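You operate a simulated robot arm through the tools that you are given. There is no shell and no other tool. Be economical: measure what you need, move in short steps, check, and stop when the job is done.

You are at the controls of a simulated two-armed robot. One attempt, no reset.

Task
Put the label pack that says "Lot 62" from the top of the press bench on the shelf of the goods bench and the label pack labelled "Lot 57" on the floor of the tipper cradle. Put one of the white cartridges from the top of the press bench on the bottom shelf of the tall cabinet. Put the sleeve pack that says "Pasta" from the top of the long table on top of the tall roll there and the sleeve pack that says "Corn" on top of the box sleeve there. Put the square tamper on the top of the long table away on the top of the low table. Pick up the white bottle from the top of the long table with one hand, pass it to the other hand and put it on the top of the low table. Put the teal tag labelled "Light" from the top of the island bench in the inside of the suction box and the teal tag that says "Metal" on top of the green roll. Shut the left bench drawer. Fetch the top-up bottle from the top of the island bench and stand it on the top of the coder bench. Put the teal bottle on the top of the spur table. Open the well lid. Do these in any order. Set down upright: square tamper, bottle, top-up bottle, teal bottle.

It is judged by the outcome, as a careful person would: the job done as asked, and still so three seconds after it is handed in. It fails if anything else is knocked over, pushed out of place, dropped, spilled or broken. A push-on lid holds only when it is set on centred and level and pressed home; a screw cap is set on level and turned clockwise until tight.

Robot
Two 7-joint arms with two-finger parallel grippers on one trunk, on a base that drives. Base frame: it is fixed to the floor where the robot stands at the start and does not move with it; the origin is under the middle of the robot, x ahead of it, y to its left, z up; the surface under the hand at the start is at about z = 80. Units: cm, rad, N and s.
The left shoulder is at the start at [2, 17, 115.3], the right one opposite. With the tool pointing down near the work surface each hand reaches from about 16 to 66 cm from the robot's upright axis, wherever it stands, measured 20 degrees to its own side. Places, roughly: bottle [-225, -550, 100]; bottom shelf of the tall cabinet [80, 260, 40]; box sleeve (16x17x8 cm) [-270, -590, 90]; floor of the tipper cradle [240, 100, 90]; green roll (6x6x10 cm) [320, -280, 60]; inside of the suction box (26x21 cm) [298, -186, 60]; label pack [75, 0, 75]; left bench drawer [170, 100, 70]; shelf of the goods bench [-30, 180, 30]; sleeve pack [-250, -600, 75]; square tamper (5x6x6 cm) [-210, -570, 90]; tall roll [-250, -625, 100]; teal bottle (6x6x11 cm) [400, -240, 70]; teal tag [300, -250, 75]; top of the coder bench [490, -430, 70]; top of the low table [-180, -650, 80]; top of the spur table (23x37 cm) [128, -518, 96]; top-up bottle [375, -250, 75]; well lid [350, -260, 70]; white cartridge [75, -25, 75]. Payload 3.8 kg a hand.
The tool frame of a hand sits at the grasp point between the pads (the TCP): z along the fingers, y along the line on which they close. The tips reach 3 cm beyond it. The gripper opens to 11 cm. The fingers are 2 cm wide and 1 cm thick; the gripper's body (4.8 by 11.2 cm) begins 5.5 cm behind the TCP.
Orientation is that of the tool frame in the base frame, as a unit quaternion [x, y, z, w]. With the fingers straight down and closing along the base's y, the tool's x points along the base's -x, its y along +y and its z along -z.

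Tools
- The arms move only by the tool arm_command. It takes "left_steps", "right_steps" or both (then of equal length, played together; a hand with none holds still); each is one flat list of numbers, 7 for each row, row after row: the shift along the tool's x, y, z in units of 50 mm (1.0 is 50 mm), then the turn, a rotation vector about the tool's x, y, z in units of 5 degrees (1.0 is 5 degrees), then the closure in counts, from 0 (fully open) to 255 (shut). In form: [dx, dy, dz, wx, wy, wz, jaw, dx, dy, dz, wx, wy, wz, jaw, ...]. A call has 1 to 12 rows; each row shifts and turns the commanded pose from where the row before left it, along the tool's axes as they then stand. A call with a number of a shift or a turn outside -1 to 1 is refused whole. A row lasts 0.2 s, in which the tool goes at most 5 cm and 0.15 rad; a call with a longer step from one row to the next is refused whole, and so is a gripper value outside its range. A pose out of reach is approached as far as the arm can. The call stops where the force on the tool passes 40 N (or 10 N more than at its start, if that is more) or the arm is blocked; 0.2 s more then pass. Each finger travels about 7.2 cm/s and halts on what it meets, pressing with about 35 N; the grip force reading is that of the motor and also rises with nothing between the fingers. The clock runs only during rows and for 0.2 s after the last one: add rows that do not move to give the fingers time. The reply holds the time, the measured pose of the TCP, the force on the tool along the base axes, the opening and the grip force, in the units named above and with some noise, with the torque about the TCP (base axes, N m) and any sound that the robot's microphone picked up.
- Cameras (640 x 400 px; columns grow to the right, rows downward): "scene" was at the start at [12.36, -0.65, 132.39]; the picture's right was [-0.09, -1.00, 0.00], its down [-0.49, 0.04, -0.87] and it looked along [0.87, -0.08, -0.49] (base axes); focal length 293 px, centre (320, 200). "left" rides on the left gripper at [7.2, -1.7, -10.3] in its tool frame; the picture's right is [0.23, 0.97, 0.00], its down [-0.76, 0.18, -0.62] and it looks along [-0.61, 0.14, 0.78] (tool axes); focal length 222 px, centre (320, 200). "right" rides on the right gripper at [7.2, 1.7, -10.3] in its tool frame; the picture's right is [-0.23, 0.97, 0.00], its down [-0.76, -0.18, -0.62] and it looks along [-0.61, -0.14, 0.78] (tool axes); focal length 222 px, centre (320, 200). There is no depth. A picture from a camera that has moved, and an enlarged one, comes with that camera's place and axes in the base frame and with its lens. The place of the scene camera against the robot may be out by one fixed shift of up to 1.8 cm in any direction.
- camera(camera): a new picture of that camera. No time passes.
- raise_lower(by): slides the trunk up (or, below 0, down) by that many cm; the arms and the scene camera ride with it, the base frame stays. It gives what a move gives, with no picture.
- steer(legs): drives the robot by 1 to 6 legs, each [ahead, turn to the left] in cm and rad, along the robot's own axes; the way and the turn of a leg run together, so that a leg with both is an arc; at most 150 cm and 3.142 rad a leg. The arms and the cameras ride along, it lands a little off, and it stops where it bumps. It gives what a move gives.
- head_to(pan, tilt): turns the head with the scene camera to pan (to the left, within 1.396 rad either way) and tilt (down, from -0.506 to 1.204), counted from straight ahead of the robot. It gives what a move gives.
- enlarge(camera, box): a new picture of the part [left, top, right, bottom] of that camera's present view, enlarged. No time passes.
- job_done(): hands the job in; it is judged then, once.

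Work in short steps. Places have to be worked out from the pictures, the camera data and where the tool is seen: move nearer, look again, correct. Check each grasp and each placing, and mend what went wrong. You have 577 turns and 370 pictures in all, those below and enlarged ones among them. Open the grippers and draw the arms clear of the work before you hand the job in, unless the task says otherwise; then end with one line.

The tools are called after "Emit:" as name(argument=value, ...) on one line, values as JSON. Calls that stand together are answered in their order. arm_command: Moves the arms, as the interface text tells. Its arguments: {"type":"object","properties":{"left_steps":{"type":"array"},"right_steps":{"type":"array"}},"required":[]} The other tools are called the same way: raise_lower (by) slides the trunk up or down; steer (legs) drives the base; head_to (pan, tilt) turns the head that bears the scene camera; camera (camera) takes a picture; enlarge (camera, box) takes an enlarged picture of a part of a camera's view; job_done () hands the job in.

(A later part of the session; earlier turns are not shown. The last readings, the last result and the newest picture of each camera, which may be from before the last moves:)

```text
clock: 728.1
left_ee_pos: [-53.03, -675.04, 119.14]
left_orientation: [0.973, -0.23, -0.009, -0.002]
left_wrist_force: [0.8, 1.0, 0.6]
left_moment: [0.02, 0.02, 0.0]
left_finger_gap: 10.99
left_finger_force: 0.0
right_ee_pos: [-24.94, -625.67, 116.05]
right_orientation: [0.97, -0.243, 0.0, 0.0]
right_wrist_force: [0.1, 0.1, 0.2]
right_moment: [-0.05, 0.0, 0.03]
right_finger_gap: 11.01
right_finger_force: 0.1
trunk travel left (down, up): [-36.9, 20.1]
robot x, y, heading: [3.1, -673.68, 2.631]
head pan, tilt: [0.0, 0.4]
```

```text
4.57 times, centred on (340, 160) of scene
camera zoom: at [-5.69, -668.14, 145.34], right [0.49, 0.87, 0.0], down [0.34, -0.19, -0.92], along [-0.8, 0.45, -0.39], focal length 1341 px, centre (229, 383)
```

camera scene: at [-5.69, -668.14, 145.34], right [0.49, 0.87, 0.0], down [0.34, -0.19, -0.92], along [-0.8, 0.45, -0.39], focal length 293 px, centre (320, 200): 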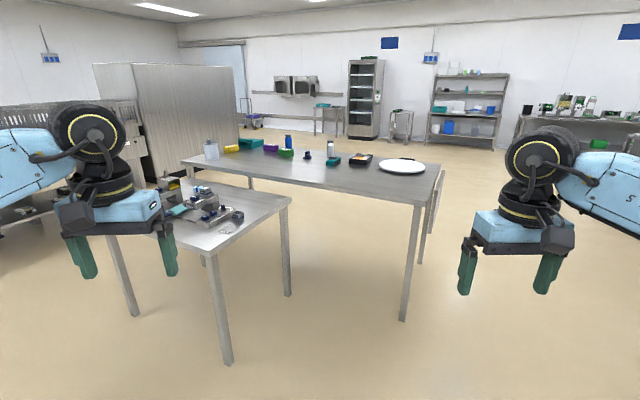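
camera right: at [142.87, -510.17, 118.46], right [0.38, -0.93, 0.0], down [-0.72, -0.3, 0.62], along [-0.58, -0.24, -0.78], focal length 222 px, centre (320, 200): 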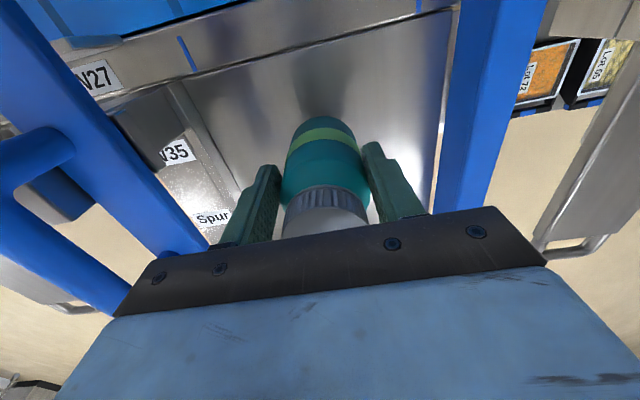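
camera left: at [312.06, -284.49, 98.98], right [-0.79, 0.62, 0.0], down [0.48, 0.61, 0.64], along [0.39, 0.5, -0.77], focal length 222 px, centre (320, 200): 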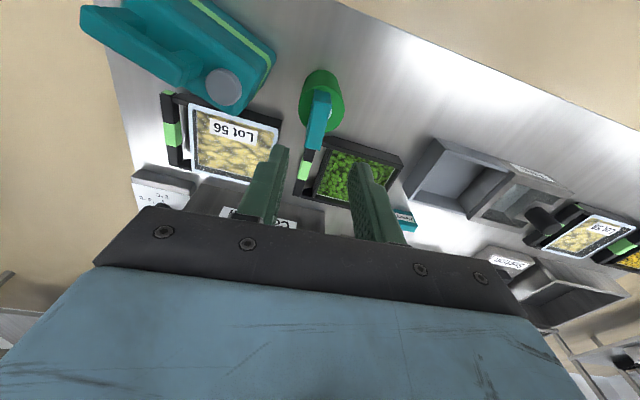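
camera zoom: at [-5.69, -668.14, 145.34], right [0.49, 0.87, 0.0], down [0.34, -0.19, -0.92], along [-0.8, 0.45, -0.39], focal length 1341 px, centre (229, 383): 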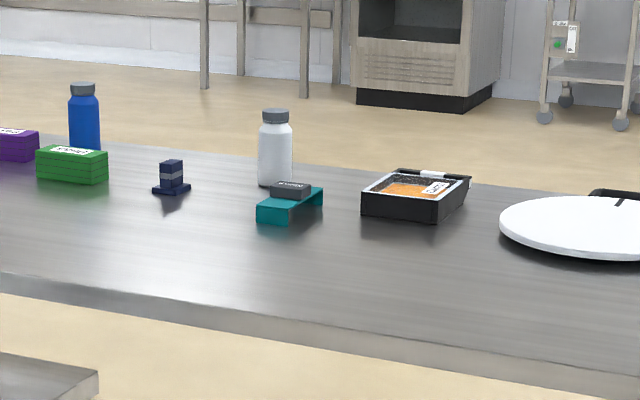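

I can see everything: the box sleeve (teal), tall roll (white, far left), three packs (yellow, purple, green), the navy tamper and the white bottle. I drive round the right end to the far side of the long table, keeping well clear.

Emit:
steer(legs=[[0, -0.649], [140, 0], [141, 0], [0, 1.758], [120, 0]])

Emit:
head_to(pan=0.5, tilt=0.5)

Emit:
camera(camera="scene")

```text
clock: 753.3
left_ee_pos: [-228.53, -543.85, 119.11]
left_orientation: [0.939, 0.343, -0.008, 0.004]
left_wrist_force: [0.2, 1.0, -0.4]
left_moment: [0.02, 0.02, -0.01]
left_finger_gap: 10.97
left_finger_force: 0.1
right_ee_pos: [-262.82, -498.6, 115.92]
right_orientation: [0.944, 0.33, 0.0, 0.001]
right_wrist_force: [-0.4, -0.8, 0.5]
right_moment: [0.0, 0.0, 0.01]
right_finger_gap: 10.96
right_finger_force: 0.0
trunk travel left (down, up): [-36.9, 20.1]
robot x, y, heading: [-207.69, -491.83, -2.486]
head pan, tilt: [0.0, 0.4]
```

```text
clock: 754.3
left_ee_pos: [-228.63, -543.75, 119.17]
left_orientation: [0.939, 0.343, -0.008, 0.005]
left_wrist_force: [0.4, 0.4, -0.7]
left_moment: [-0.01, -0.01, 0.0]
left_finger_gap: 11.02
left_finger_force: 0.0
right_ee_pos: [-262.96, -498.61, 116.02]
right_orientation: [0.944, 0.331, 0.0, 0.0]
right_wrist_force: [-0.1, -0.3, 0.8]
right_moment: [-0.01, 0.0, 0.0]
right_finger_gap: 10.99
right_finger_force: 0.2
trunk travel left (down, up): [-36.9, 20.1]
robot x, y, heading: [-207.72, -491.5, -2.487]
head pan, tilt: [0.499, 0.499]
```

```text
161 pictures are left
camera scene: at [-211.81, -501.32, 144.42], right [-0.91, 0.41, 0.0], down [0.2, 0.44, -0.88], along [-0.36, -0.8, -0.48], focal length 293 px, centre (320, 200)
```

scene: 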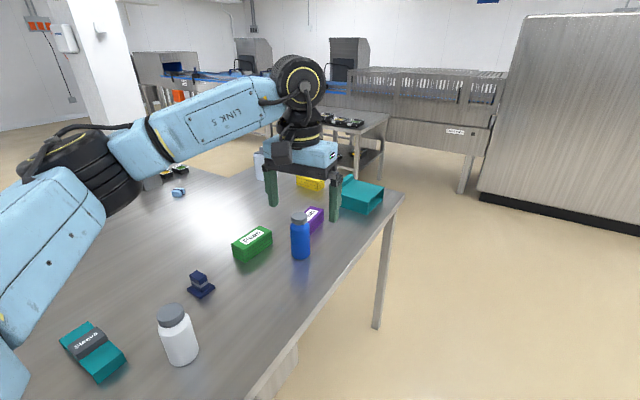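

Emit:
enlarge(camera="scene", box=[220, 160, 400, 280])

Emit:
enlarge(camera="scene", box=[40, 240, 240, 390])

```text
3.33 times, centred on (310, 220) of scene
camera zoom: at [-211.81, -501.32, 144.42], right [-0.91, 0.41, 0.0], down [0.2, 0.44, -0.88], along [-0.36, -0.8, -0.48], focal length 978 px, centre (353, 133)
```

zoom: 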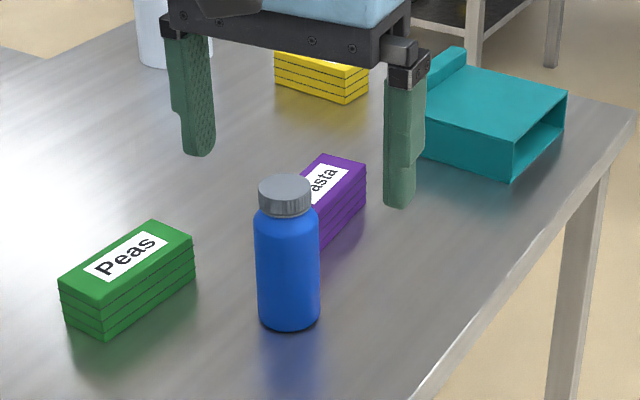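

```text
2.67 times, centred on (140, 315) of scene
camera zoom: at [-211.81, -501.32, 144.42], right [-0.91, 0.41, 0.0], down [0.2, 0.44, -0.88], along [-0.36, -0.8, -0.48], focal length 782 px, centre (800, -107)
```

zoom: 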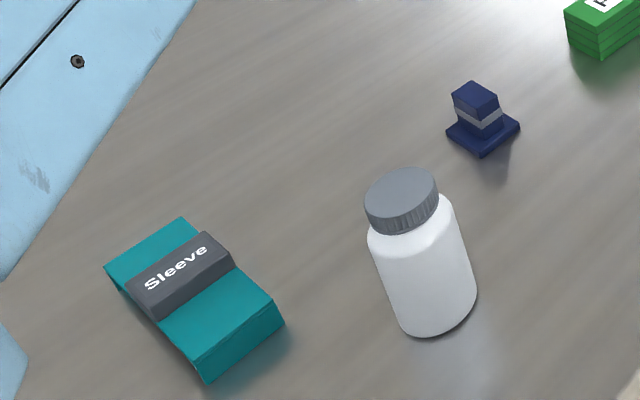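

Purple is "Pasta", green is "Peas", so yellow should be "Corn". I move along to stand in front of the Pasta pack.

Emit:
steer(legs=[[0, -0.177], [66, 0], [0, 1.69]])

Emit:
head_to(pan=0.0, tilt=0.6)

Emit:
camera(camera="scene")

```text
clock: 762.7
left_ee_pos: [-215.37, -546.21, 119.14]
left_orientation: [0.448, 0.894, -0.003, 0.009]
left_wrist_force: [-0.7, -0.3, 0.0]
left_moment: [0.0, -0.01, 0.0]
left_finger_gap: 11.0
left_finger_force: 0.1
right_ee_pos: [-262.63, -577.86, 115.84]
right_orientation: [0.461, 0.888, -0.001, 0.0]
right_wrist_force: [0.7, 0.3, 0.1]
right_moment: [0.0, -0.01, -0.01]
right_finger_gap: 11.01
right_finger_force: 0.1
trunk travel left (down, up): [-36.9, 20.1]
robot x, y, heading: [-266.06, -522.24, -0.978]
head pan, tilt: [0.499, 0.499]
```

```text
clock: 763.6
left_ee_pos: [-215.36, -546.24, 119.02]
left_orientation: [0.448, 0.894, -0.002, 0.008]
left_wrist_force: [-1.4, -0.9, 0.1]
left_moment: [0.0, -0.02, 0.0]
left_finger_gap: 10.97
left_finger_force: 0.1
right_ee_pos: [-262.61, -577.81, 116.09]
right_orientation: [0.46, 0.888, 0.0, 0.001]
right_wrist_force: [0.4, 0.8, 0.3]
right_moment: [0.02, -0.03, -0.02]
right_finger_gap: 11.0
right_finger_force: 0.0
trunk travel left (down, up): [-36.9, 20.1]
robot x, y, heading: [-266.57, -522.39, -0.98]
head pan, tilt: [0.0, 0.6]
```

```text
158 pictures are left
camera scene: at [-258.64, -531.19, 143.51], right [-0.83, -0.56, 0.0], down [-0.32, 0.47, -0.83], along [0.46, -0.68, -0.56], focal length 293 px, centre (320, 200)
```

scene: 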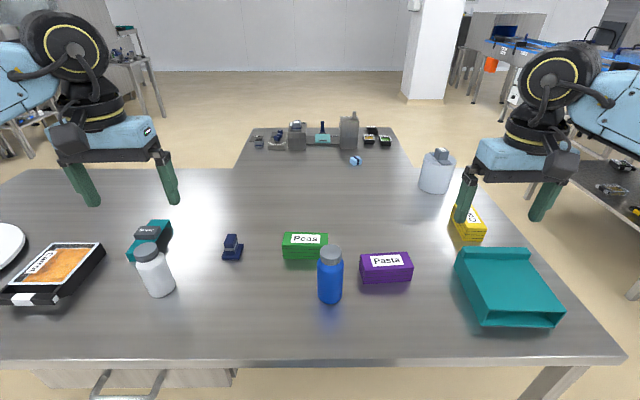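

Emit:
enlarge(camera="scene", box=[340, 130, 580, 340])

Emit:
camera(camera="right")

```text
1.90 times, centred on (460, 235) of scene
camera zoom: at [-258.64, -531.19, 143.51], right [-0.83, -0.56, 0.0], down [-0.32, 0.47, -0.83], along [0.46, -0.68, -0.56], focal length 559 px, centre (53, 133)
```

zoom: 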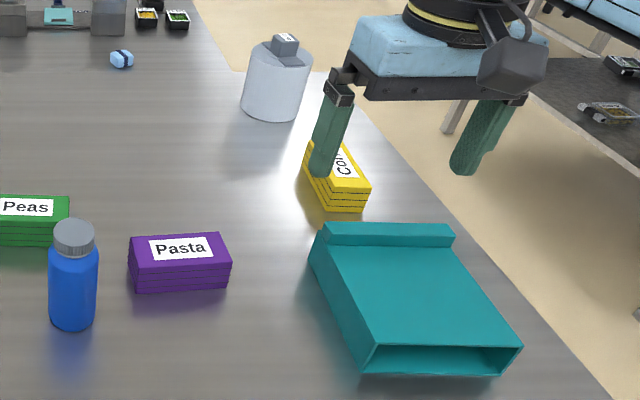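

```text
156 pictures are left
camera right: at [-265.52, -570.93, 126.21], right [0.93, 0.38, 0.0], down [0.29, -0.72, 0.62], along [0.24, -0.58, -0.78], focal length 222 px, centre (320, 200)
```

right: 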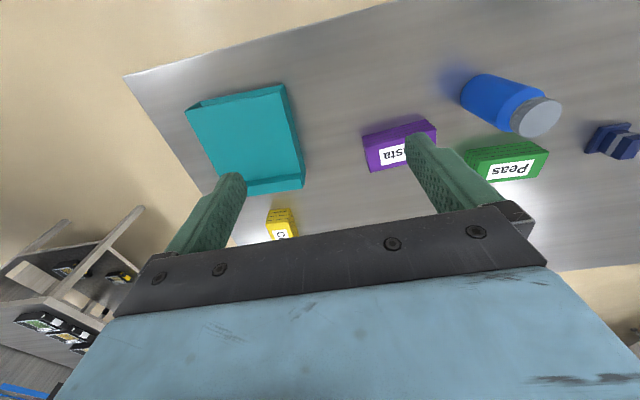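

Emit:
enlarge(camera="scene", box=[410, 135, 470, 205])

```text
5.71 times, centred on (440, 170) of scene
camera zoom: at [-258.64, -531.19, 143.51], right [-0.83, -0.56, 0.0], down [-0.32, 0.47, -0.83], along [0.46, -0.68, -0.56], focal length 1676 px, centre (-366, 371)
```

zoom: 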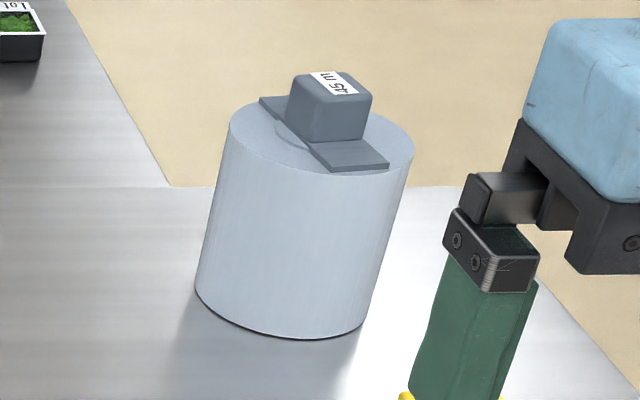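

Labels confirmed: Pasta purple, Corn yellow. The roll carries a gray "45 m" tab on its top; I'll look closer later. For Pasta I turn the right hand 90° (its free direction) to close across the short side.

Emit:
arm_command(right_steps=[0, 0, 0, 0, 0, 1, 0, 0, 0, 0, 0, 0, 1, 0, 0, 0, 0, 0, 0, 1, 0, 0, 0, 0, 0, 0, 1, 0, 0, 0, 0, 0, 0, 1, 0, 0, 0, 0, 0, 0, 1, 0, 0, 0, 0, 0, 0, 1, 0, 0, 0, 0, 0, 0, 1, 0, 0, 0, 0, 0, 0, 1, 0])

Emit:
arm_command(right_steps=[0, 0, 0, 0, 0, 1, 0, 0, 0, 0, 0, 0, 1, 0, 0, 0, 0, 0, 0, 1, 0, 0, 0, 0, 0, 0, 1, 0, 0, 0, 0, 0, 0, 1, 0, 0, 0, 0, 0, 0, 1, 0, 0, 0, 0, 0, 0, 1, 0, 0, 0, 0, 0, 0, 1, 0, 0, 0, 0, 0, 0, 0.5, 0])

Emit:
camera(camera="right")

```text
clock: 765.6
left_ee_pos: [-215.36, -546.16, 119.14]
left_orientation: [0.448, 0.894, -0.004, 0.009]
left_wrist_force: [0.4, -0.1, 0.2]
left_moment: [-0.01, 0.0, 0.03]
left_finger_gap: 11.02
left_finger_force: 0.0
right_ee_pos: [-262.86, -577.85, 116.01]
right_orientation: [0.765, 0.644, 0.0, 0.0]
right_wrist_force: [-0.7, -0.7, 0.2]
right_moment: [-0.03, 0.01, 0.02]
right_finger_gap: 10.98
right_finger_force: 0.1
trunk travel left (down, up): [-36.9, 20.1]
robot x, y, heading: [-266.16, -522.56, -0.98]
head pan, tilt: [0.0, 0.6]
```

```text
clock: 767.6
left_ee_pos: [-215.37, -546.25, 119.04]
left_orientation: [0.448, 0.894, -0.003, 0.008]
left_wrist_force: [-0.1, 0.0, -0.2]
left_moment: [0.02, -0.01, 0.02]
left_finger_gap: 10.99
left_finger_force: 0.0
right_ee_pos: [-262.69, -577.83, 116.0]
right_orientation: [0.947, 0.322, 0.001, 0.001]
right_wrist_force: [0.4, 0.1, 0.3]
right_moment: [0.01, 0.01, -0.02]
right_finger_gap: 10.99
right_finger_force: 0.0
trunk travel left (down, up): [-36.9, 20.1]
robot x, y, heading: [-266.34, -522.3, -0.975]
head pan, tilt: [0.0, 0.6]
```

```text
154 pictures are left
camera right: at [-255.96, -574.73, 126.24], right [0.41, -0.91, 0.0], down [-0.71, -0.32, 0.62], along [-0.57, -0.26, -0.78], focal length 222 px, centre (320, 200)
```

right: 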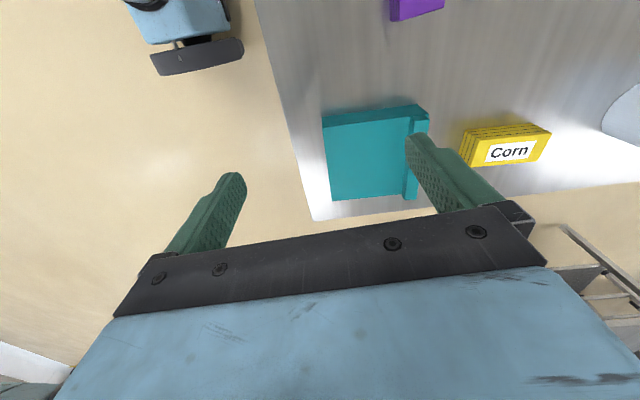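

The twist works. Pasta is about 65 cm ahead, so I edge forward 8 cm, then move the hand over it.

Emit:
steer(legs=[[8, 0]])

Emit:
arm_command(right_steps=[0.6, 0.45, 0, 0, 0, 0.65, 0, 0.6, 0.45, 0, 0, 0, 0, 0, 0.6, 0.45, 0, 0, 0, 0, 0, 0.6, 0.45, 0, 0, 0, 0, 0])

Emit:
camera(camera="right")

```text
clock: 768.7
left_ee_pos: [-210.88, -552.95, 119.04]
left_orientation: [0.448, 0.894, -0.003, 0.009]
left_wrist_force: [0.0, -0.1, -0.1]
left_moment: [0.04, 0.02, 0.0]
left_finger_gap: 10.99
left_finger_force: 0.1
right_ee_pos: [-258.11, -584.51, 115.85]
right_orientation: [0.946, 0.324, -0.001, 0.0]
right_wrist_force: [0.1, 0.6, -0.5]
right_moment: [0.02, 0.03, 0.01]
right_finger_gap: 10.99
right_finger_force: 0.1
trunk travel left (down, up): [-36.9, 20.1]
robot x, y, heading: [-261.51, -528.91, -0.978]
head pan, tilt: [0.0, 0.6]
```

```text
clock: 769.7
left_ee_pos: [-210.77, -552.89, 119.04]
left_orientation: [0.448, 0.894, -0.003, 0.008]
left_wrist_force: [0.5, -0.4, 0.1]
left_moment: [0.01, 0.01, 0.0]
left_finger_gap: 11.02
left_finger_force: 0.0
right_ee_pos: [-242.91, -584.84, 115.93]
right_orientation: [0.955, 0.297, 0.0, 0.001]
right_wrist_force: [0.9, 0.8, -0.1]
right_moment: [0.0, 0.01, -0.03]
right_finger_gap: 10.97
right_finger_force: 0.0
trunk travel left (down, up): [-36.9, 20.1]
robot x, y, heading: [-261.52, -529.06, -0.979]
head pan, tilt: [0.0, 0.6]
```

```text
153 pictures are left
camera right: at [-235.98, -582.11, 126.2], right [0.37, -0.93, 0.0], down [-0.73, -0.29, 0.62], along [-0.58, -0.23, -0.78], focal length 222 px, centre (320, 200)
```

right: 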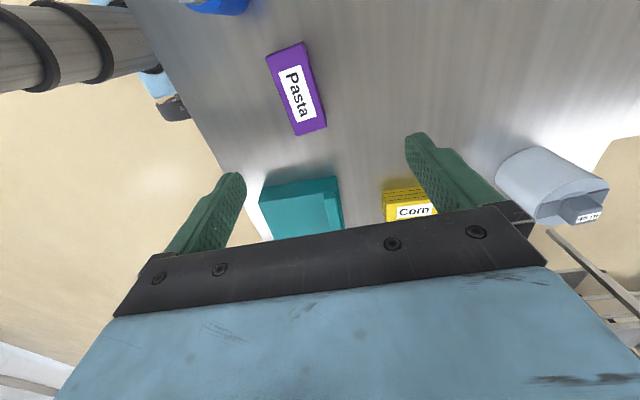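

Emit:
arm_command(right_steps=[-0.14, -0.7, 0.4, 0, 0, -0.95, 0, 0, 0, 0.9, 0, 0, 0, 0, 0, 0, 0.9, 0, 0, 0, 0, 0, 0, 0.9, 0, 0, 0, 0, 0, 0, 0.9, 0, 0, 0, 0])

Emit:
camera(camera="right")

```text
clock: 770.9
left_ee_pos: [-210.96, -552.75, 119.15]
left_orientation: [0.448, 0.894, -0.003, 0.008]
left_wrist_force: [-0.5, 0.2, -0.6]
left_moment: [0.03, -0.01, 0.01]
left_finger_gap: 10.99
left_finger_force: 0.1
right_ee_pos: [-245.72, -582.2, 95.9]
right_orientation: [0.942, 0.336, 0.0, 0.001]
right_wrist_force: [-0.2, -0.8, -0.3]
right_moment: [-0.02, -0.01, -0.03]
right_finger_gap: 10.98
right_finger_force: 0.0
trunk travel left (down, up): [-36.9, 20.1]
robot x, y, heading: [-261.73, -528.6, -0.978]
head pan, tilt: [0.0, 0.6]
```

```text
152 pictures are left
camera right: at [-239.0, -578.94, 106.12], right [0.44, -0.9, 0.0], down [-0.7, -0.34, 0.62], along [-0.56, -0.28, -0.78], focal length 222 px, centre (320, 200)
```

right: 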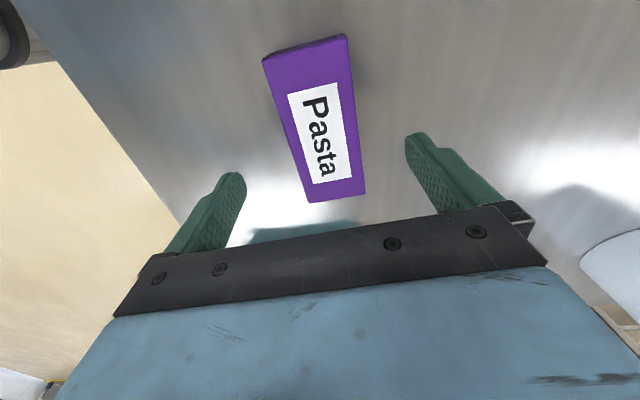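

Aligned. Descend and close.

Emit:
arm_command(right_steps=[-0.05, 0.08, 0.7, 0, 0, 0, 30, 0, 0, 0.7, 0, 0, 0, 30, 0, 0, 0.25, 0, 0, 0, 30, 0, 0, 0, 0, 0, 0, 130, 0, 0, 0, 0, 0, 0, 255, 0, 0, 0, 0, 0, 0, 255, 0, 0, 0, 0, 0, 0, 255])

Emit:
camera(camera="right")

```text
clock: 772.5
left_ee_pos: [-211.06, -552.6, 119.11]
left_orientation: [0.448, 0.894, -0.003, 0.009]
left_wrist_force: [-0.7, -1.1, 0.4]
left_moment: [0.0, -0.01, -0.03]
left_finger_gap: 11.03
left_finger_force: 0.0
right_ee_pos: [-245.6, -582.66, 87.99]
right_orientation: [0.942, 0.336, 0.002, 0.004]
right_wrist_force: [-3.5, 0.6, 29.2]
right_moment: [0.82, 0.73, -0.03]
right_finger_gap: 5.49
right_finger_force: 34.6
trunk travel left (down, up): [-36.9, 20.1]
robot x, y, heading: [-261.77, -528.99, -0.981]
head pan, tilt: [0.0, 0.6]
```

```text
151 pictures are left
camera right: at [-239.02, -579.41, 98.29], right [0.44, -0.9, 0.01], down [-0.7, -0.34, 0.62], along [-0.56, -0.28, -0.78], focal length 222 px, centre (320, 200)
```

right: 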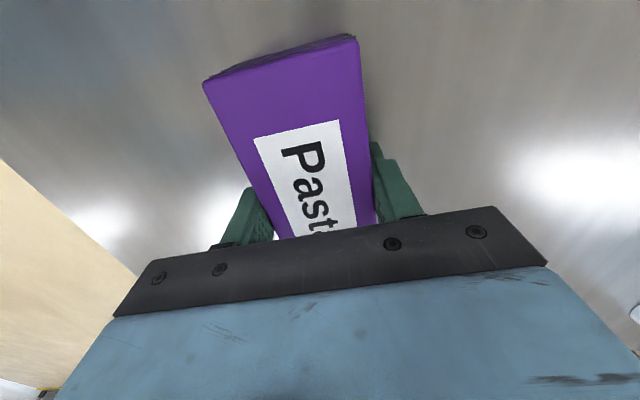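

Tips met the table (z≈85); the pack is gripped at 5.5 cm. Lift.

Emit:
arm_command(right_steps=[0, 0, -0.1, 0, 0, 0, 255, 0, 0, -0.4, 0, 0, 0, 255, 0, 0, -0.8, 0, 0, 0, 255, 0, 0, -0.9, 0, 0, 0, 255, 0, 0, -0.9, 0, 0, 0, 255, 0, 0, -0.9, 0, 0, 0, 255, 0, 0, -0.9, 0, 0, 0, 255, 0, 0, -0.9, 0, 0, 0, 255])

Emit:
camera(camera="scene")

```text
clock: 774.3
left_ee_pos: [-210.85, -552.79, 119.17]
left_orientation: [0.448, 0.894, -0.003, 0.009]
left_wrist_force: [0.4, 0.8, 0.8]
left_moment: [-0.05, 0.0, 0.0]
left_finger_gap: 11.02
left_finger_force: 0.1
right_ee_pos: [-245.63, -582.53, 116.85]
right_orientation: [0.941, 0.337, 0.001, 0.002]
right_wrist_force: [-0.8, 0.7, -1.5]
right_moment: [0.02, 0.02, 0.02]
right_finger_gap: 5.49
right_finger_force: 35.5
trunk travel left (down, up): [-36.9, 20.1]
robot x, y, heading: [-261.54, -528.99, -0.973]
head pan, tilt: [0.0, 0.6]
```

```text
150 pictures are left
camera scene: at [-254.12, -537.8, 143.51], right [-0.83, -0.56, 0.0], down [-0.32, 0.47, -0.83], along [0.46, -0.68, -0.56], focal length 293 px, centre (320, 200)
```

scene: 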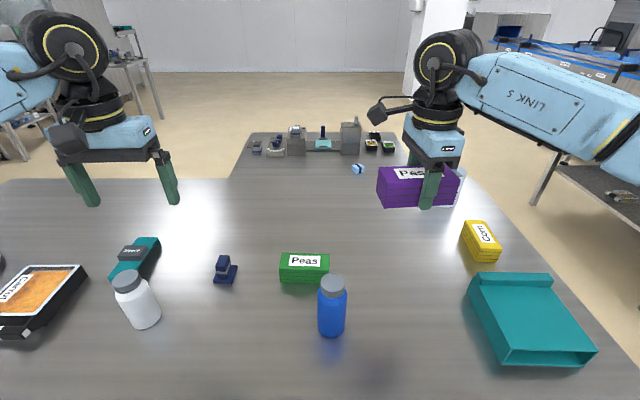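

Pasta in hand. I drive round to the table's far-left end, where the tall roll is in reach.

Emit:
steer(legs=[[-22, 0], [0, -1.57], [108, 0], [0, 1.571], [96, 0], [0, 1.571]])

Emit:
head_to(pan=0.0, tilt=0.6)

Emit:
camera(camera="scene")

```text
clock: 797.4
left_ee_pos: [-290.78, -601.39, 119.07]
left_orientation: [-0.301, 0.953, 0.004, 0.008]
left_wrist_force: [0.0, 0.4, -0.5]
left_moment: [-0.03, 0.0, -0.03]
left_finger_gap: 10.97
left_finger_force: 0.0
right_ee_pos: [-262.0, -637.05, 116.76]
right_orientation: [0.441, 0.897, 0.001, 0.0]
right_wrist_force: [-1.1, -0.3, -1.7]
right_moment: [-0.04, -0.02, -0.02]
right_finger_gap: 5.49
right_finger_force: 35.0
trunk travel left (down, up): [-36.9, 20.1]
robot x, y, heading: [-316.26, -651.46, 0.564]
head pan, tilt: [0.0, 0.6]
```

```text
clock: 798.0
left_ee_pos: [-290.73, -601.39, 119.01]
left_orientation: [-0.302, 0.953, 0.003, 0.008]
left_wrist_force: [0.2, -0.2, -0.5]
left_moment: [0.0, 0.01, 0.0]
left_finger_gap: 11.0
left_finger_force: 0.0
right_ee_pos: [-261.99, -637.13, 116.74]
right_orientation: [0.441, 0.897, 0.001, 0.0]
right_wrist_force: [0.9, 0.3, -1.7]
right_moment: [0.01, -0.01, -0.02]
right_finger_gap: 5.45
right_finger_force: 34.7
trunk travel left (down, up): [-36.9, 20.1]
robot x, y, heading: [-316.08, -651.29, 0.566]
head pan, tilt: [0.0, 0.6]
```

```text
149 pictures are left
camera scene: at [-305.61, -645.36, 143.51], right [0.53, -0.84, 0.0], down [-0.48, -0.3, -0.82], along [0.7, 0.44, -0.57], focal length 293 px, centre (320, 200)
```

scene: 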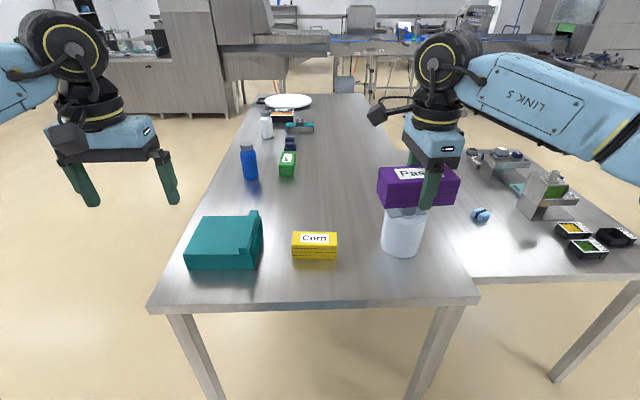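

Emit:
camera(camera="right")

Emit:
enlarge(camera="scene", box=[340, 130, 500, 280])

```text
148 pictures are left
camera right: at [-265.12, -630.28, 127.02], right [0.91, 0.42, 0.0], down [0.32, -0.71, 0.62], along [0.26, -0.57, -0.78], focal length 222 px, centre (320, 200)
```

right: 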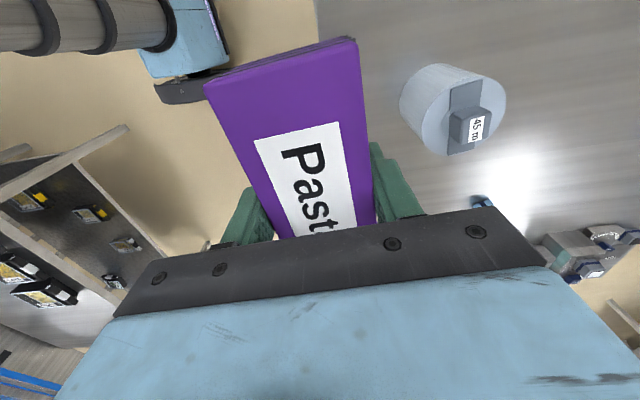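

```text
2.67 times, centred on (420, 205) of scene
camera zoom: at [-305.61, -645.36, 143.51], right [0.53, -0.84, 0.0], down [-0.48, -0.3, -0.82], along [0.7, 0.44, -0.57], focal length 782 px, centre (53, 187)
```

zoom: 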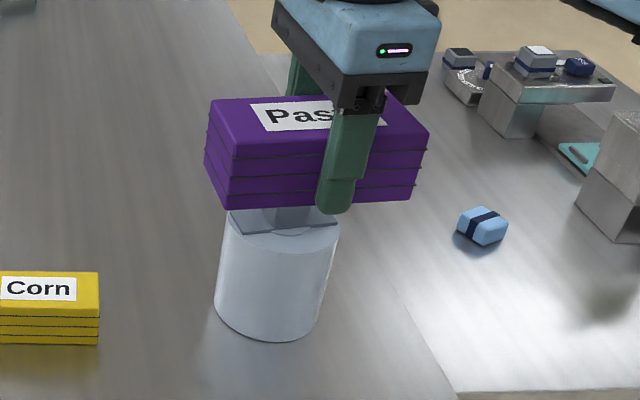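

Emit:
steer(legs=[[13, 0]])

Emit:
enlarge(camera="right", box=[360, 20, 560, 200])

Emit:
enlarge(camera="scene", box=[360, 180, 480, 300])

```text
clock: 799.3
left_ee_pos: [-279.55, -594.28, 119.14]
left_orientation: [-0.302, 0.953, 0.004, 0.008]
left_wrist_force: [0.4, -0.2, 0.9]
left_moment: [-0.02, 0.05, 0.01]
left_finger_gap: 10.99
left_finger_force: 0.1
right_ee_pos: [-250.81, -629.91, 116.78]
right_orientation: [0.44, 0.898, 0.0, 0.0]
right_wrist_force: [0.5, 0.4, -2.7]
right_moment: [-0.01, 0.01, 0.0]
right_finger_gap: 5.46
right_finger_force: 34.6
trunk travel left (down, up): [-36.9, 20.1]
robot x, y, heading: [-304.84, -644.39, 0.566]
head pan, tilt: [0.0, 0.6]
```

```text
2.22 times, centred on (460, 110) of right
camera zoom: at [-253.93, -623.12, 127.0], right [0.91, 0.42, 0.0], down [0.33, -0.71, 0.62], along [0.26, -0.57, -0.78], focal length 494 px, centre (9, 400)
```

zoom: 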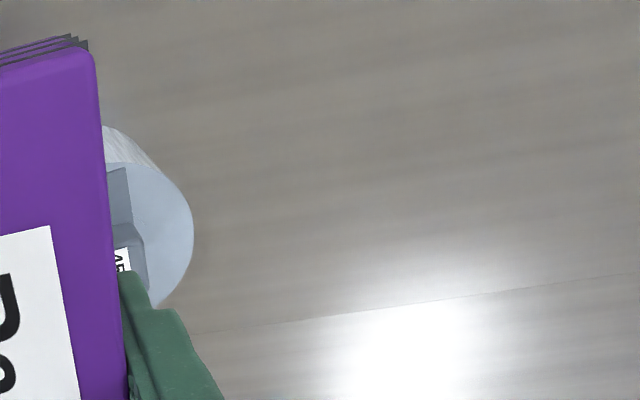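

```text
3.33 times, centred on (420, 240) of scene
camera zoom: at [-294.39, -638.23, 143.5], right [0.54, -0.84, 0.0], down [-0.48, -0.3, -0.82], along [0.7, 0.44, -0.57], focal length 978 px, centre (-13, 67)
```

zoom: 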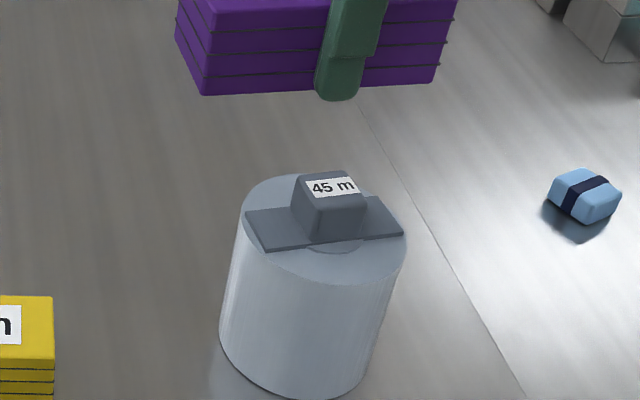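

The "45 m" tab stands in the middle of the roll's top, so the pack must rest centred on it. I check its position with the left wrist camera too.

Emit:
camera(camera="left")

```text
144 pictures are left
camera left: at [-284.76, -599.93, 129.19], right [-0.75, 0.66, 0.0], down [0.51, 0.58, 0.64], along [0.42, 0.47, -0.77], focal length 222 px, centre (320, 200)
```

left: 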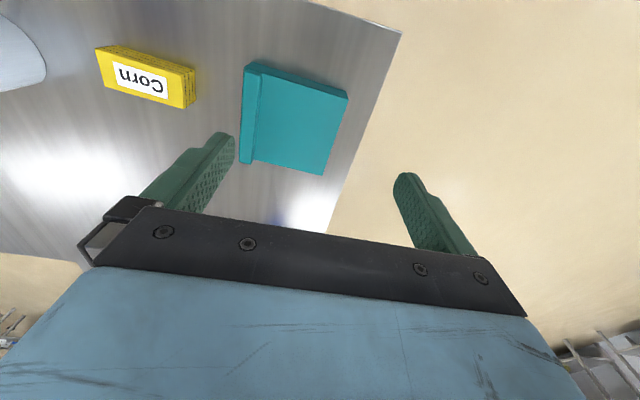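

Emit:
arm_command(left_steps=[0, -0.9, 0, 0, 0, 0, 0, 0, -0.9, 0, 0, 0, 0, 0, 0, -0.6, 0, 0, 0, 0, 0])

Emit:
camera(camera="left")

```text
clock: 800.1
left_ee_pos: [-272.79, -604.27, 118.91]
left_orientation: [-0.303, 0.953, 0.004, 0.008]
left_wrist_force: [0.7, -0.3, -0.6]
left_moment: [0.04, 0.01, 0.0]
left_finger_gap: 11.0
left_finger_force: 0.0
right_ee_pos: [-250.89, -630.0, 116.82]
right_orientation: [0.44, 0.898, 0.001, 0.0]
right_wrist_force: [-0.1, 0.8, -2.1]
right_moment: [0.04, 0.01, -0.06]
right_finger_gap: 5.46
right_finger_force: 35.5
trunk travel left (down, up): [-36.9, 20.1]
robot x, y, heading: [-304.98, -644.17, 0.57]
head pan, tilt: [0.0, 0.6]
```

```text
143 pictures are left
camera left: at [-277.95, -609.9, 129.01], right [-0.75, 0.66, 0.0], down [0.51, 0.58, 0.64], along [0.42, 0.48, -0.77], focal length 222 px, centre (320, 200)
```

left: 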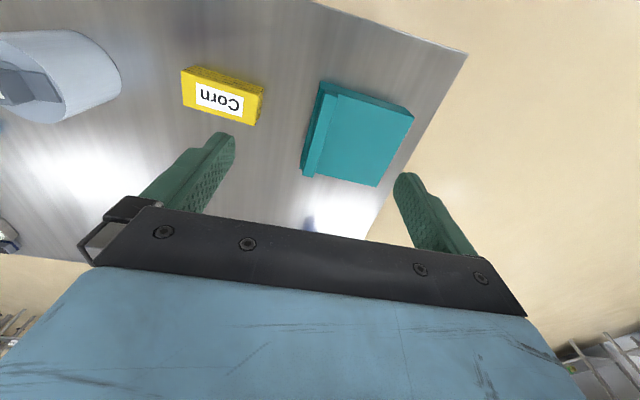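

Triangulated tab top ≈ (−242.6,−631.6), z≈98.5. I move the pack above it and compare in the scene view.

Emit:
arm_command(right_steps=[-0.42, 0.37, 0, 0, 0, 0, 255, -0.42, 0.37, 0.1, 0, 0, 0, 255, -0.43, 0.37, 0.3, 0, 0, 0, 255, 0, 0, 0.7, 0, 0, 0, 255, 0, 0, 0.7, 0, 0, 0, 255])

Emit:
enlarge(camera="scene", box=[350, 150, 510, 300])

Emit:
camera(camera="left")

```text
clock: 801.3
left_ee_pos: [-272.68, -604.25, 118.87]
left_orientation: [-0.303, 0.953, 0.003, 0.007]
left_wrist_force: [0.6, -0.6, 0.2]
left_moment: [0.01, -0.01, 0.0]
left_finger_gap: 10.98
left_finger_force: 0.1
right_ee_pos: [-242.66, -631.48, 107.63]
right_orientation: [0.44, 0.898, 0.001, 0.0]
right_wrist_force: [1.2, 0.6, -2.4]
right_moment: [-0.02, 0.01, -0.02]
right_finger_gap: 5.47
right_finger_force: 35.1
trunk travel left (down, up): [-36.9, 20.1]
robot x, y, heading: [-304.65, -644.3, 0.563]
head pan, tilt: [0.0, 0.6]
```

```text
2.67 times, centred on (430, 225) of scene
camera zoom: at [-294.42, -638.29, 143.5], right [0.54, -0.84, 0.0], down [-0.48, -0.3, -0.82], along [0.7, 0.44, -0.57], focal length 782 px, centre (27, 133)
```

zoom: 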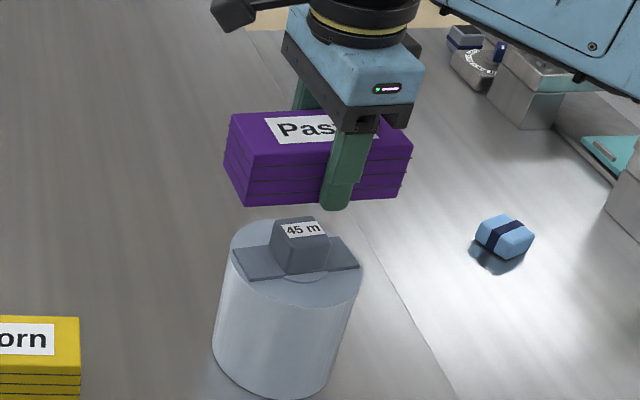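

```text
141 pictures are left
camera left: at [-277.96, -609.8, 128.99], right [-0.75, 0.66, 0.0], down [0.51, 0.58, 0.64], along [0.42, 0.47, -0.77], focal length 222 px, centre (320, 200)
```

left: 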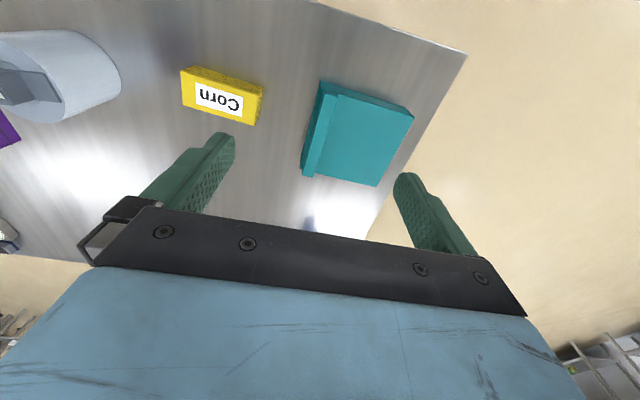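

Emit:
enlarge(camera="scene", box=[390, 180, 490, 270])

```text
4.44 times, centred on (440, 225) of scene
camera zoom: at [-294.42, -638.29, 143.5], right [0.54, -0.84, 0.0], down [-0.48, -0.3, -0.82], along [0.7, 0.44, -0.57], focal length 1303 px, centre (-213, 89)
```

zoom: 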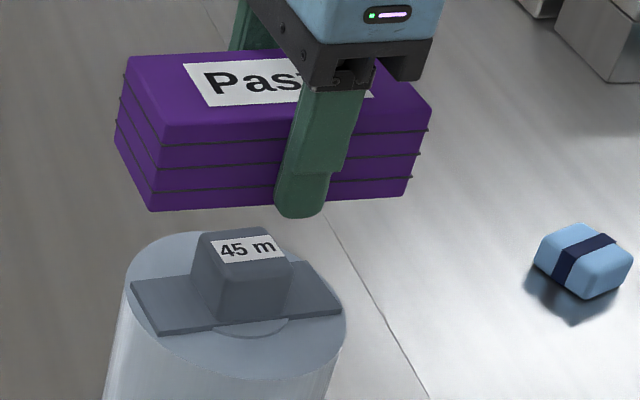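

Allowing for the camera bias, the tab centre is about 1 cm further on. I correct and lower to just above it.

Emit:
arm_command(right_steps=[-0.15, 0.19, 0.3, 0, 0, 0, 255, 0, 0, 0.4, 0, 0, 0, 255, 0, 0, 0.14, 0, 0, 0, 255])

Emit:
enlarge(camera="scene", box=[390, 180, 490, 270])

```text
clock: 802.1
left_ee_pos: [-272.84, -604.15, 118.92]
left_orientation: [-0.301, 0.953, 0.004, 0.008]
left_wrist_force: [-0.5, 0.4, 0.2]
left_moment: [-0.02, -0.02, -0.01]
left_finger_gap: 11.0
left_finger_force: 0.1
right_ee_pos: [-241.3, -631.7, 103.55]
right_orientation: [0.44, 0.898, 0.0, -0.001]
right_wrist_force: [0.0, 0.4, -1.2]
right_moment: [0.0, 0.0, 0.03]
right_finger_gap: 5.47
right_finger_force: 34.8
trunk travel left (down, up): [-36.9, 20.1]
robot x, y, heading: [-305.24, -644.26, 0.568]
head pan, tilt: [0.0, 0.6]
```

```text
4.44 times, centred on (440, 225) of scene
camera zoom: at [-294.46, -638.28, 143.51], right [0.54, -0.84, 0.0], down [-0.48, -0.3, -0.82], along [0.7, 0.44, -0.57], focal length 1303 px, centre (-213, 89)
```

zoom: 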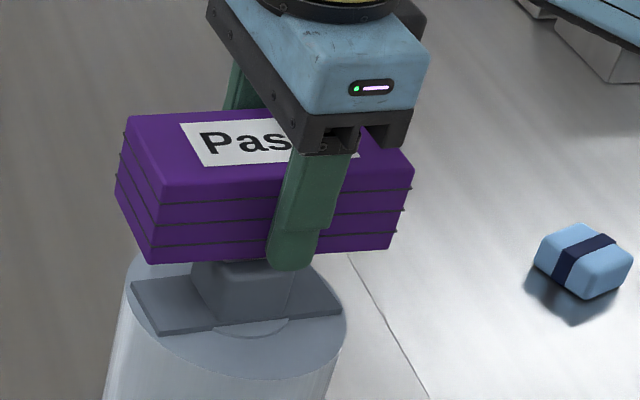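

Lines up with the tab for the remaining gap of about 1.6 cm. Lower gently to contact.

Emit:
arm_command(right_steps=[0, 0, 0.16, 0, 0, 0, 255, 0, 0, 0.06, 0, 0, 0, 255, 0, 0, 0.04, 0, 0, 0, 255, 0, 0, 0.04, 0, 0, 0, 255])

Emit:
enlarge(camera="scene", box=[390, 180, 490, 270])

```text
clock: 803.1
left_ee_pos: [-272.91, -604.25, 118.94]
left_orientation: [-0.303, 0.953, 0.004, 0.009]
left_wrist_force: [0.5, 0.4, 0.2]
left_moment: [-0.01, 0.03, 0.0]
left_finger_gap: 10.98
left_finger_force: 0.1
right_ee_pos: [-241.22, -631.52, 103.03]
right_orientation: [0.44, 0.898, 0.006, 0.001]
right_wrist_force: [-3.9, -3.5, 13.3]
right_moment: [-0.5, 0.42, -0.03]
right_finger_gap: 5.45
right_finger_force: 35.1
trunk travel left (down, up): [-36.9, 20.1]
robot x, y, heading: [-304.92, -644.13, 0.565]
head pan, tilt: [0.0, 0.6]
stopped in row 4 (right hand): the force on the tool passed its limit at 43 N (the readings are from after the stop); the commanded pose is now the measured one
```

```text
4.44 times, centred on (440, 225) of scene
camera zoom: at [-294.59, -638.34, 143.5], right [0.54, -0.84, 0.0], down [-0.48, -0.3, -0.83], along [0.7, 0.44, -0.56], focal length 1303 px, centre (-213, 89)
```

zoom: 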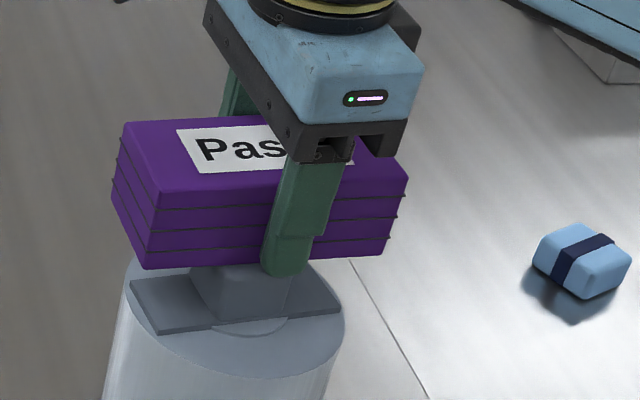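

The contact is near the pack's front edge: the tab sits about 1.1 cm nearer to me than the pack's middle. I raise a little, shift back 1.1 cm and lower again.

Emit:
arm_command(right_steps=[0, 0, -0.16, 0, 0, 0, 255, 0, -0.22, 0, 0, 0, 0, 255, 0, 0, 0.06, 0, 0, 0, 255, 0, 0, 0.04, 0, 0, 0, 255, 0, 0, 0.03, 0, 0, 0, 255])

Emit:
enlarge(camera="scene", box=[390, 180, 490, 270])

```text
clock: 804.3
left_ee_pos: [-272.8, -604.21, 118.83]
left_orientation: [-0.302, 0.953, 0.004, 0.008]
left_wrist_force: [0.1, 0.4, -0.6]
left_moment: [-0.01, 0.0, 0.0]
left_finger_gap: 10.98
left_finger_force: 0.0
right_ee_pos: [-241.92, -632.12, 102.94]
right_orientation: [0.44, 0.898, 0.006, 0.003]
right_wrist_force: [0.2, -1.1, 2.2]
right_moment: [-0.08, 0.13, 0.04]
right_finger_gap: 5.47
right_finger_force: 34.9
trunk travel left (down, up): [-36.9, 20.1]
robot x, y, heading: [-305.25, -644.43, 0.567]
head pan, tilt: [0.0, 0.6]
```

```text
4.44 times, centred on (440, 225) of scene
camera zoom: at [-294.51, -638.32, 143.52], right [0.54, -0.84, 0.0], down [-0.48, -0.3, -0.83], along [0.7, 0.44, -0.56], focal length 1303 px, centre (-213, 89)
```

zoom: 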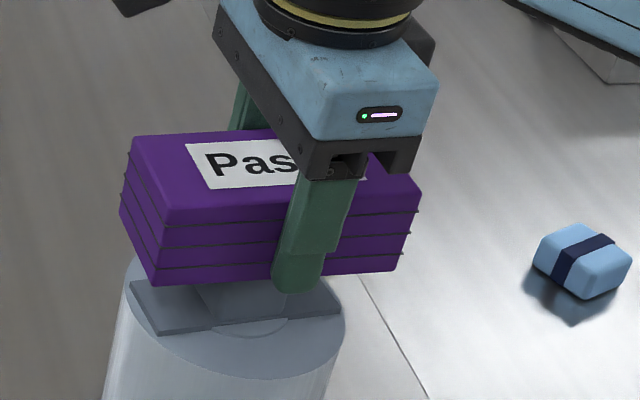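

Now centred on the tab. A little further down to seat it.

Emit:
arm_command(right_steps=[0, 0, 0.03, 0, 0, 0, 255, 0, 0, 0.03, 0, 0, 0, 255, 0, 0, 0.02, 0, 0, 0, 255])

```text
clock: 805.1
left_ee_pos: [-272.98, -604.33, 119.1]
left_orientation: [-0.303, 0.953, 0.004, 0.01]
left_wrist_force: [-0.5, -0.3, -0.4]
left_moment: [-0.01, 0.02, 0.01]
left_finger_gap: 11.0
left_finger_force: 0.1
right_ee_pos: [-242.06, -632.32, 102.93]
right_orientation: [0.442, 0.897, 0.008, 0.003]
right_wrist_force: [3.3, -5.3, 31.2]
right_moment: [-0.39, 0.68, 0.14]
right_finger_gap: 5.47
right_finger_force: 35.3
trunk travel left (down, up): [-36.9, 20.1]
robot x, y, heading: [-304.78, -644.27, 0.568]
head pan, tilt: [0.0, 0.6]
```

Pressure is still toward the near side, partly because the hand is tilted ~1°. I lift, level the hand, shift back 0.5 cm more, and lower again.

Emit:
arm_command(right_steps=[0, 0, -0.16, 0, 0, 0, 255, 0, -0.1, 0, 0.19, 0, 0, 255, 0, 0, 0.06, 0, 0, 0, 255, 0, 0, 0.03, 0, 0, 0, 255, 0, 0, 0.03, 0, 0, 0, 255, 0, 0, 0.02, 0, 0, 0, 255])

Emit:
enlarge(camera="scene", box=[390, 180, 490, 270])

```text
clock: 806.5
left_ee_pos: [-272.98, -604.36, 118.98]
left_orientation: [-0.303, 0.953, 0.004, 0.009]
left_wrist_force: [-0.2, -0.5, 0.5]
left_moment: [0.01, -0.01, -0.05]
left_finger_gap: 10.97
left_finger_force: 0.1
right_ee_pos: [-242.41, -632.48, 102.83]
right_orientation: [0.441, 0.898, -0.001, -0.001]
right_wrist_force: [-3.0, -2.5, 19.7]
right_moment: [0.16, -0.1, 0.04]
right_finger_gap: 5.48
right_finger_force: 34.5
trunk travel left (down, up): [-36.9, 20.1]
robot x, y, heading: [-304.87, -644.27, 0.566]
head pan, tilt: [0.0, 0.6]
```

```text
4.44 times, centred on (440, 225) of scene
camera zoom: at [-294.74, -638.38, 143.55], right [0.54, -0.84, 0.0], down [-0.48, -0.3, -0.83], along [0.7, 0.44, -0.56], focal length 1303 px, centre (-213, 89)
```

zoom: 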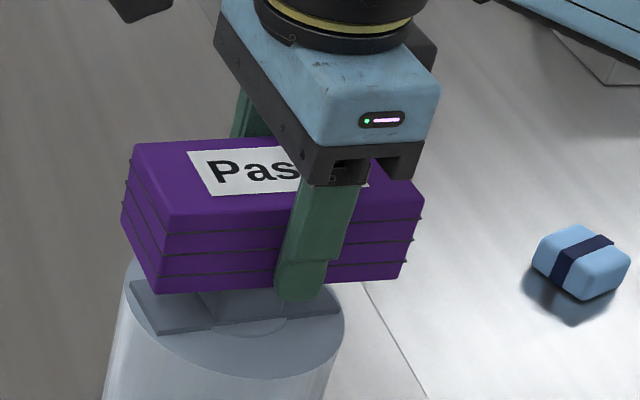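

Pressure now brackets the centre: the tab spans about −2 to +1.5 cm around the grip point. Good. Ease off, open slowly, and lift.

Emit:
arm_command(right_steps=[0, 0, -0.02, 0, 0, 0, 255, 0, 0, 0, 0, 0, 0, 235, 0, 0, 0, 0, 0, 0, 215, 0, 0, 0, 0, 0, 0, 190, 0, 0, 0, 0, 0, 0, 150, 0, 0, 0, 0, 0, 0, 100, 0, 0, 0, 0, 0, 0, 100, 0, 0, 0, 0, 0, 0, 80])

Emit:
enlarge(camera="scene", box=[380, 170, 500, 290])

```text
clock: 808.3
left_ee_pos: [-272.86, -604.24, 118.86]
left_orientation: [-0.303, 0.953, 0.003, 0.008]
left_wrist_force: [0.3, -0.3, -0.3]
left_moment: [0.0, 0.01, -0.02]
left_finger_gap: 11.01
left_finger_force: 0.1
right_ee_pos: [-242.39, -632.48, 102.58]
right_orientation: [0.441, 0.898, -0.004, -0.003]
right_wrist_force: [-0.4, 0.7, -0.1]
right_moment: [0.02, 0.03, -0.03]
right_finger_gap: 7.54
right_finger_force: 0.1
trunk travel left (down, up): [-36.9, 20.1]
robot x, y, heading: [-304.94, -644.33, 0.566]
head pan, tilt: [0.0, 0.6]
```

```text
3.33 times, centred on (440, 230) of scene
camera zoom: at [-294.46, -638.29, 143.5], right [0.54, -0.84, 0.0], down [-0.48, -0.3, -0.82], along [0.7, 0.44, -0.57], focal length 978 px, centre (-80, 100)
```

zoom: 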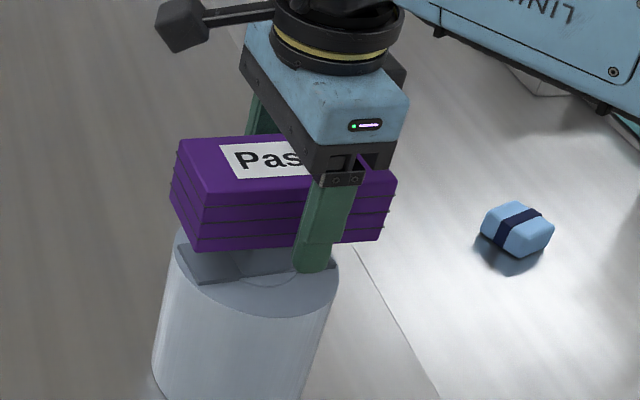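

Released and steady. I lift the hand straight up and check the pack.

Emit:
arm_command(right_steps=[0, 0, -0.2, 0, 0, 0, 70, 0, 0, -0.4, 0, 0, 0, 70, 0, 0, -0.7, 0, 0, 0, 70, 0, 0, -0.8, 0, 0, 0, 70, 0, 0, -0.8, 0, 0, 0, 70])

Emit:
enlarge(camera="scene", box=[360, 150, 500, 290])

Emit:
camera(camera="right")

```text
clock: 809.5
left_ee_pos: [-272.85, -604.23, 118.78]
left_orientation: [-0.303, 0.953, 0.004, 0.009]
left_wrist_force: [-0.2, -0.2, 1.5]
left_moment: [0.03, -0.04, 0.0]
left_finger_gap: 11.0
left_finger_force: 0.0
right_ee_pos: [-242.37, -632.43, 116.93]
right_orientation: [0.441, 0.897, -0.003, -0.002]
right_wrist_force: [-0.1, 0.3, 0.0]
right_moment: [-0.01, 0.02, 0.0]
right_finger_gap: 7.99
right_finger_force: 0.0
trunk travel left (down, up): [-36.9, 20.1]
robot x, y, heading: [-305.08, -644.67, 0.567]
head pan, tilt: [0.0, 0.6]
```

```text
2.86 times, centred on (430, 220) of scene
camera zoom: at [-294.55, -638.28, 143.52], right [0.54, -0.84, 0.0], down [-0.48, -0.3, -0.83], along [0.7, 0.44, -0.56], focal length 838 px, centre (6, 143)
```

zoom: 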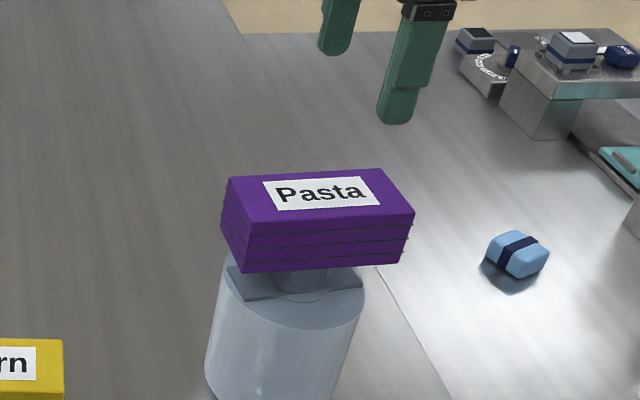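

```text
133 pictures are left
camera right: at [-245.41, -625.64, 127.26], right [0.91, 0.42, -0.01], down [0.33, -0.71, 0.62], along [0.25, -0.57, -0.78], focal length 222 px, centre (320, 200)
```

right: 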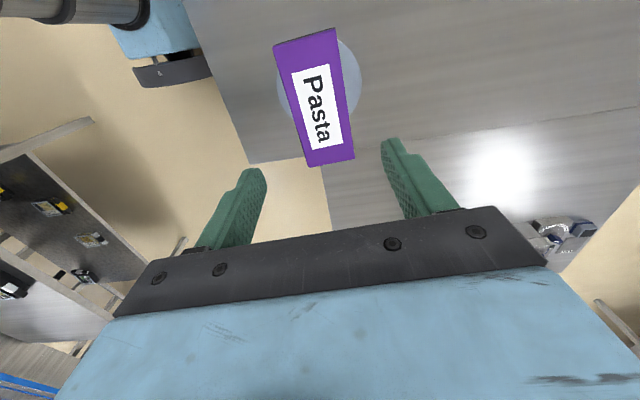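

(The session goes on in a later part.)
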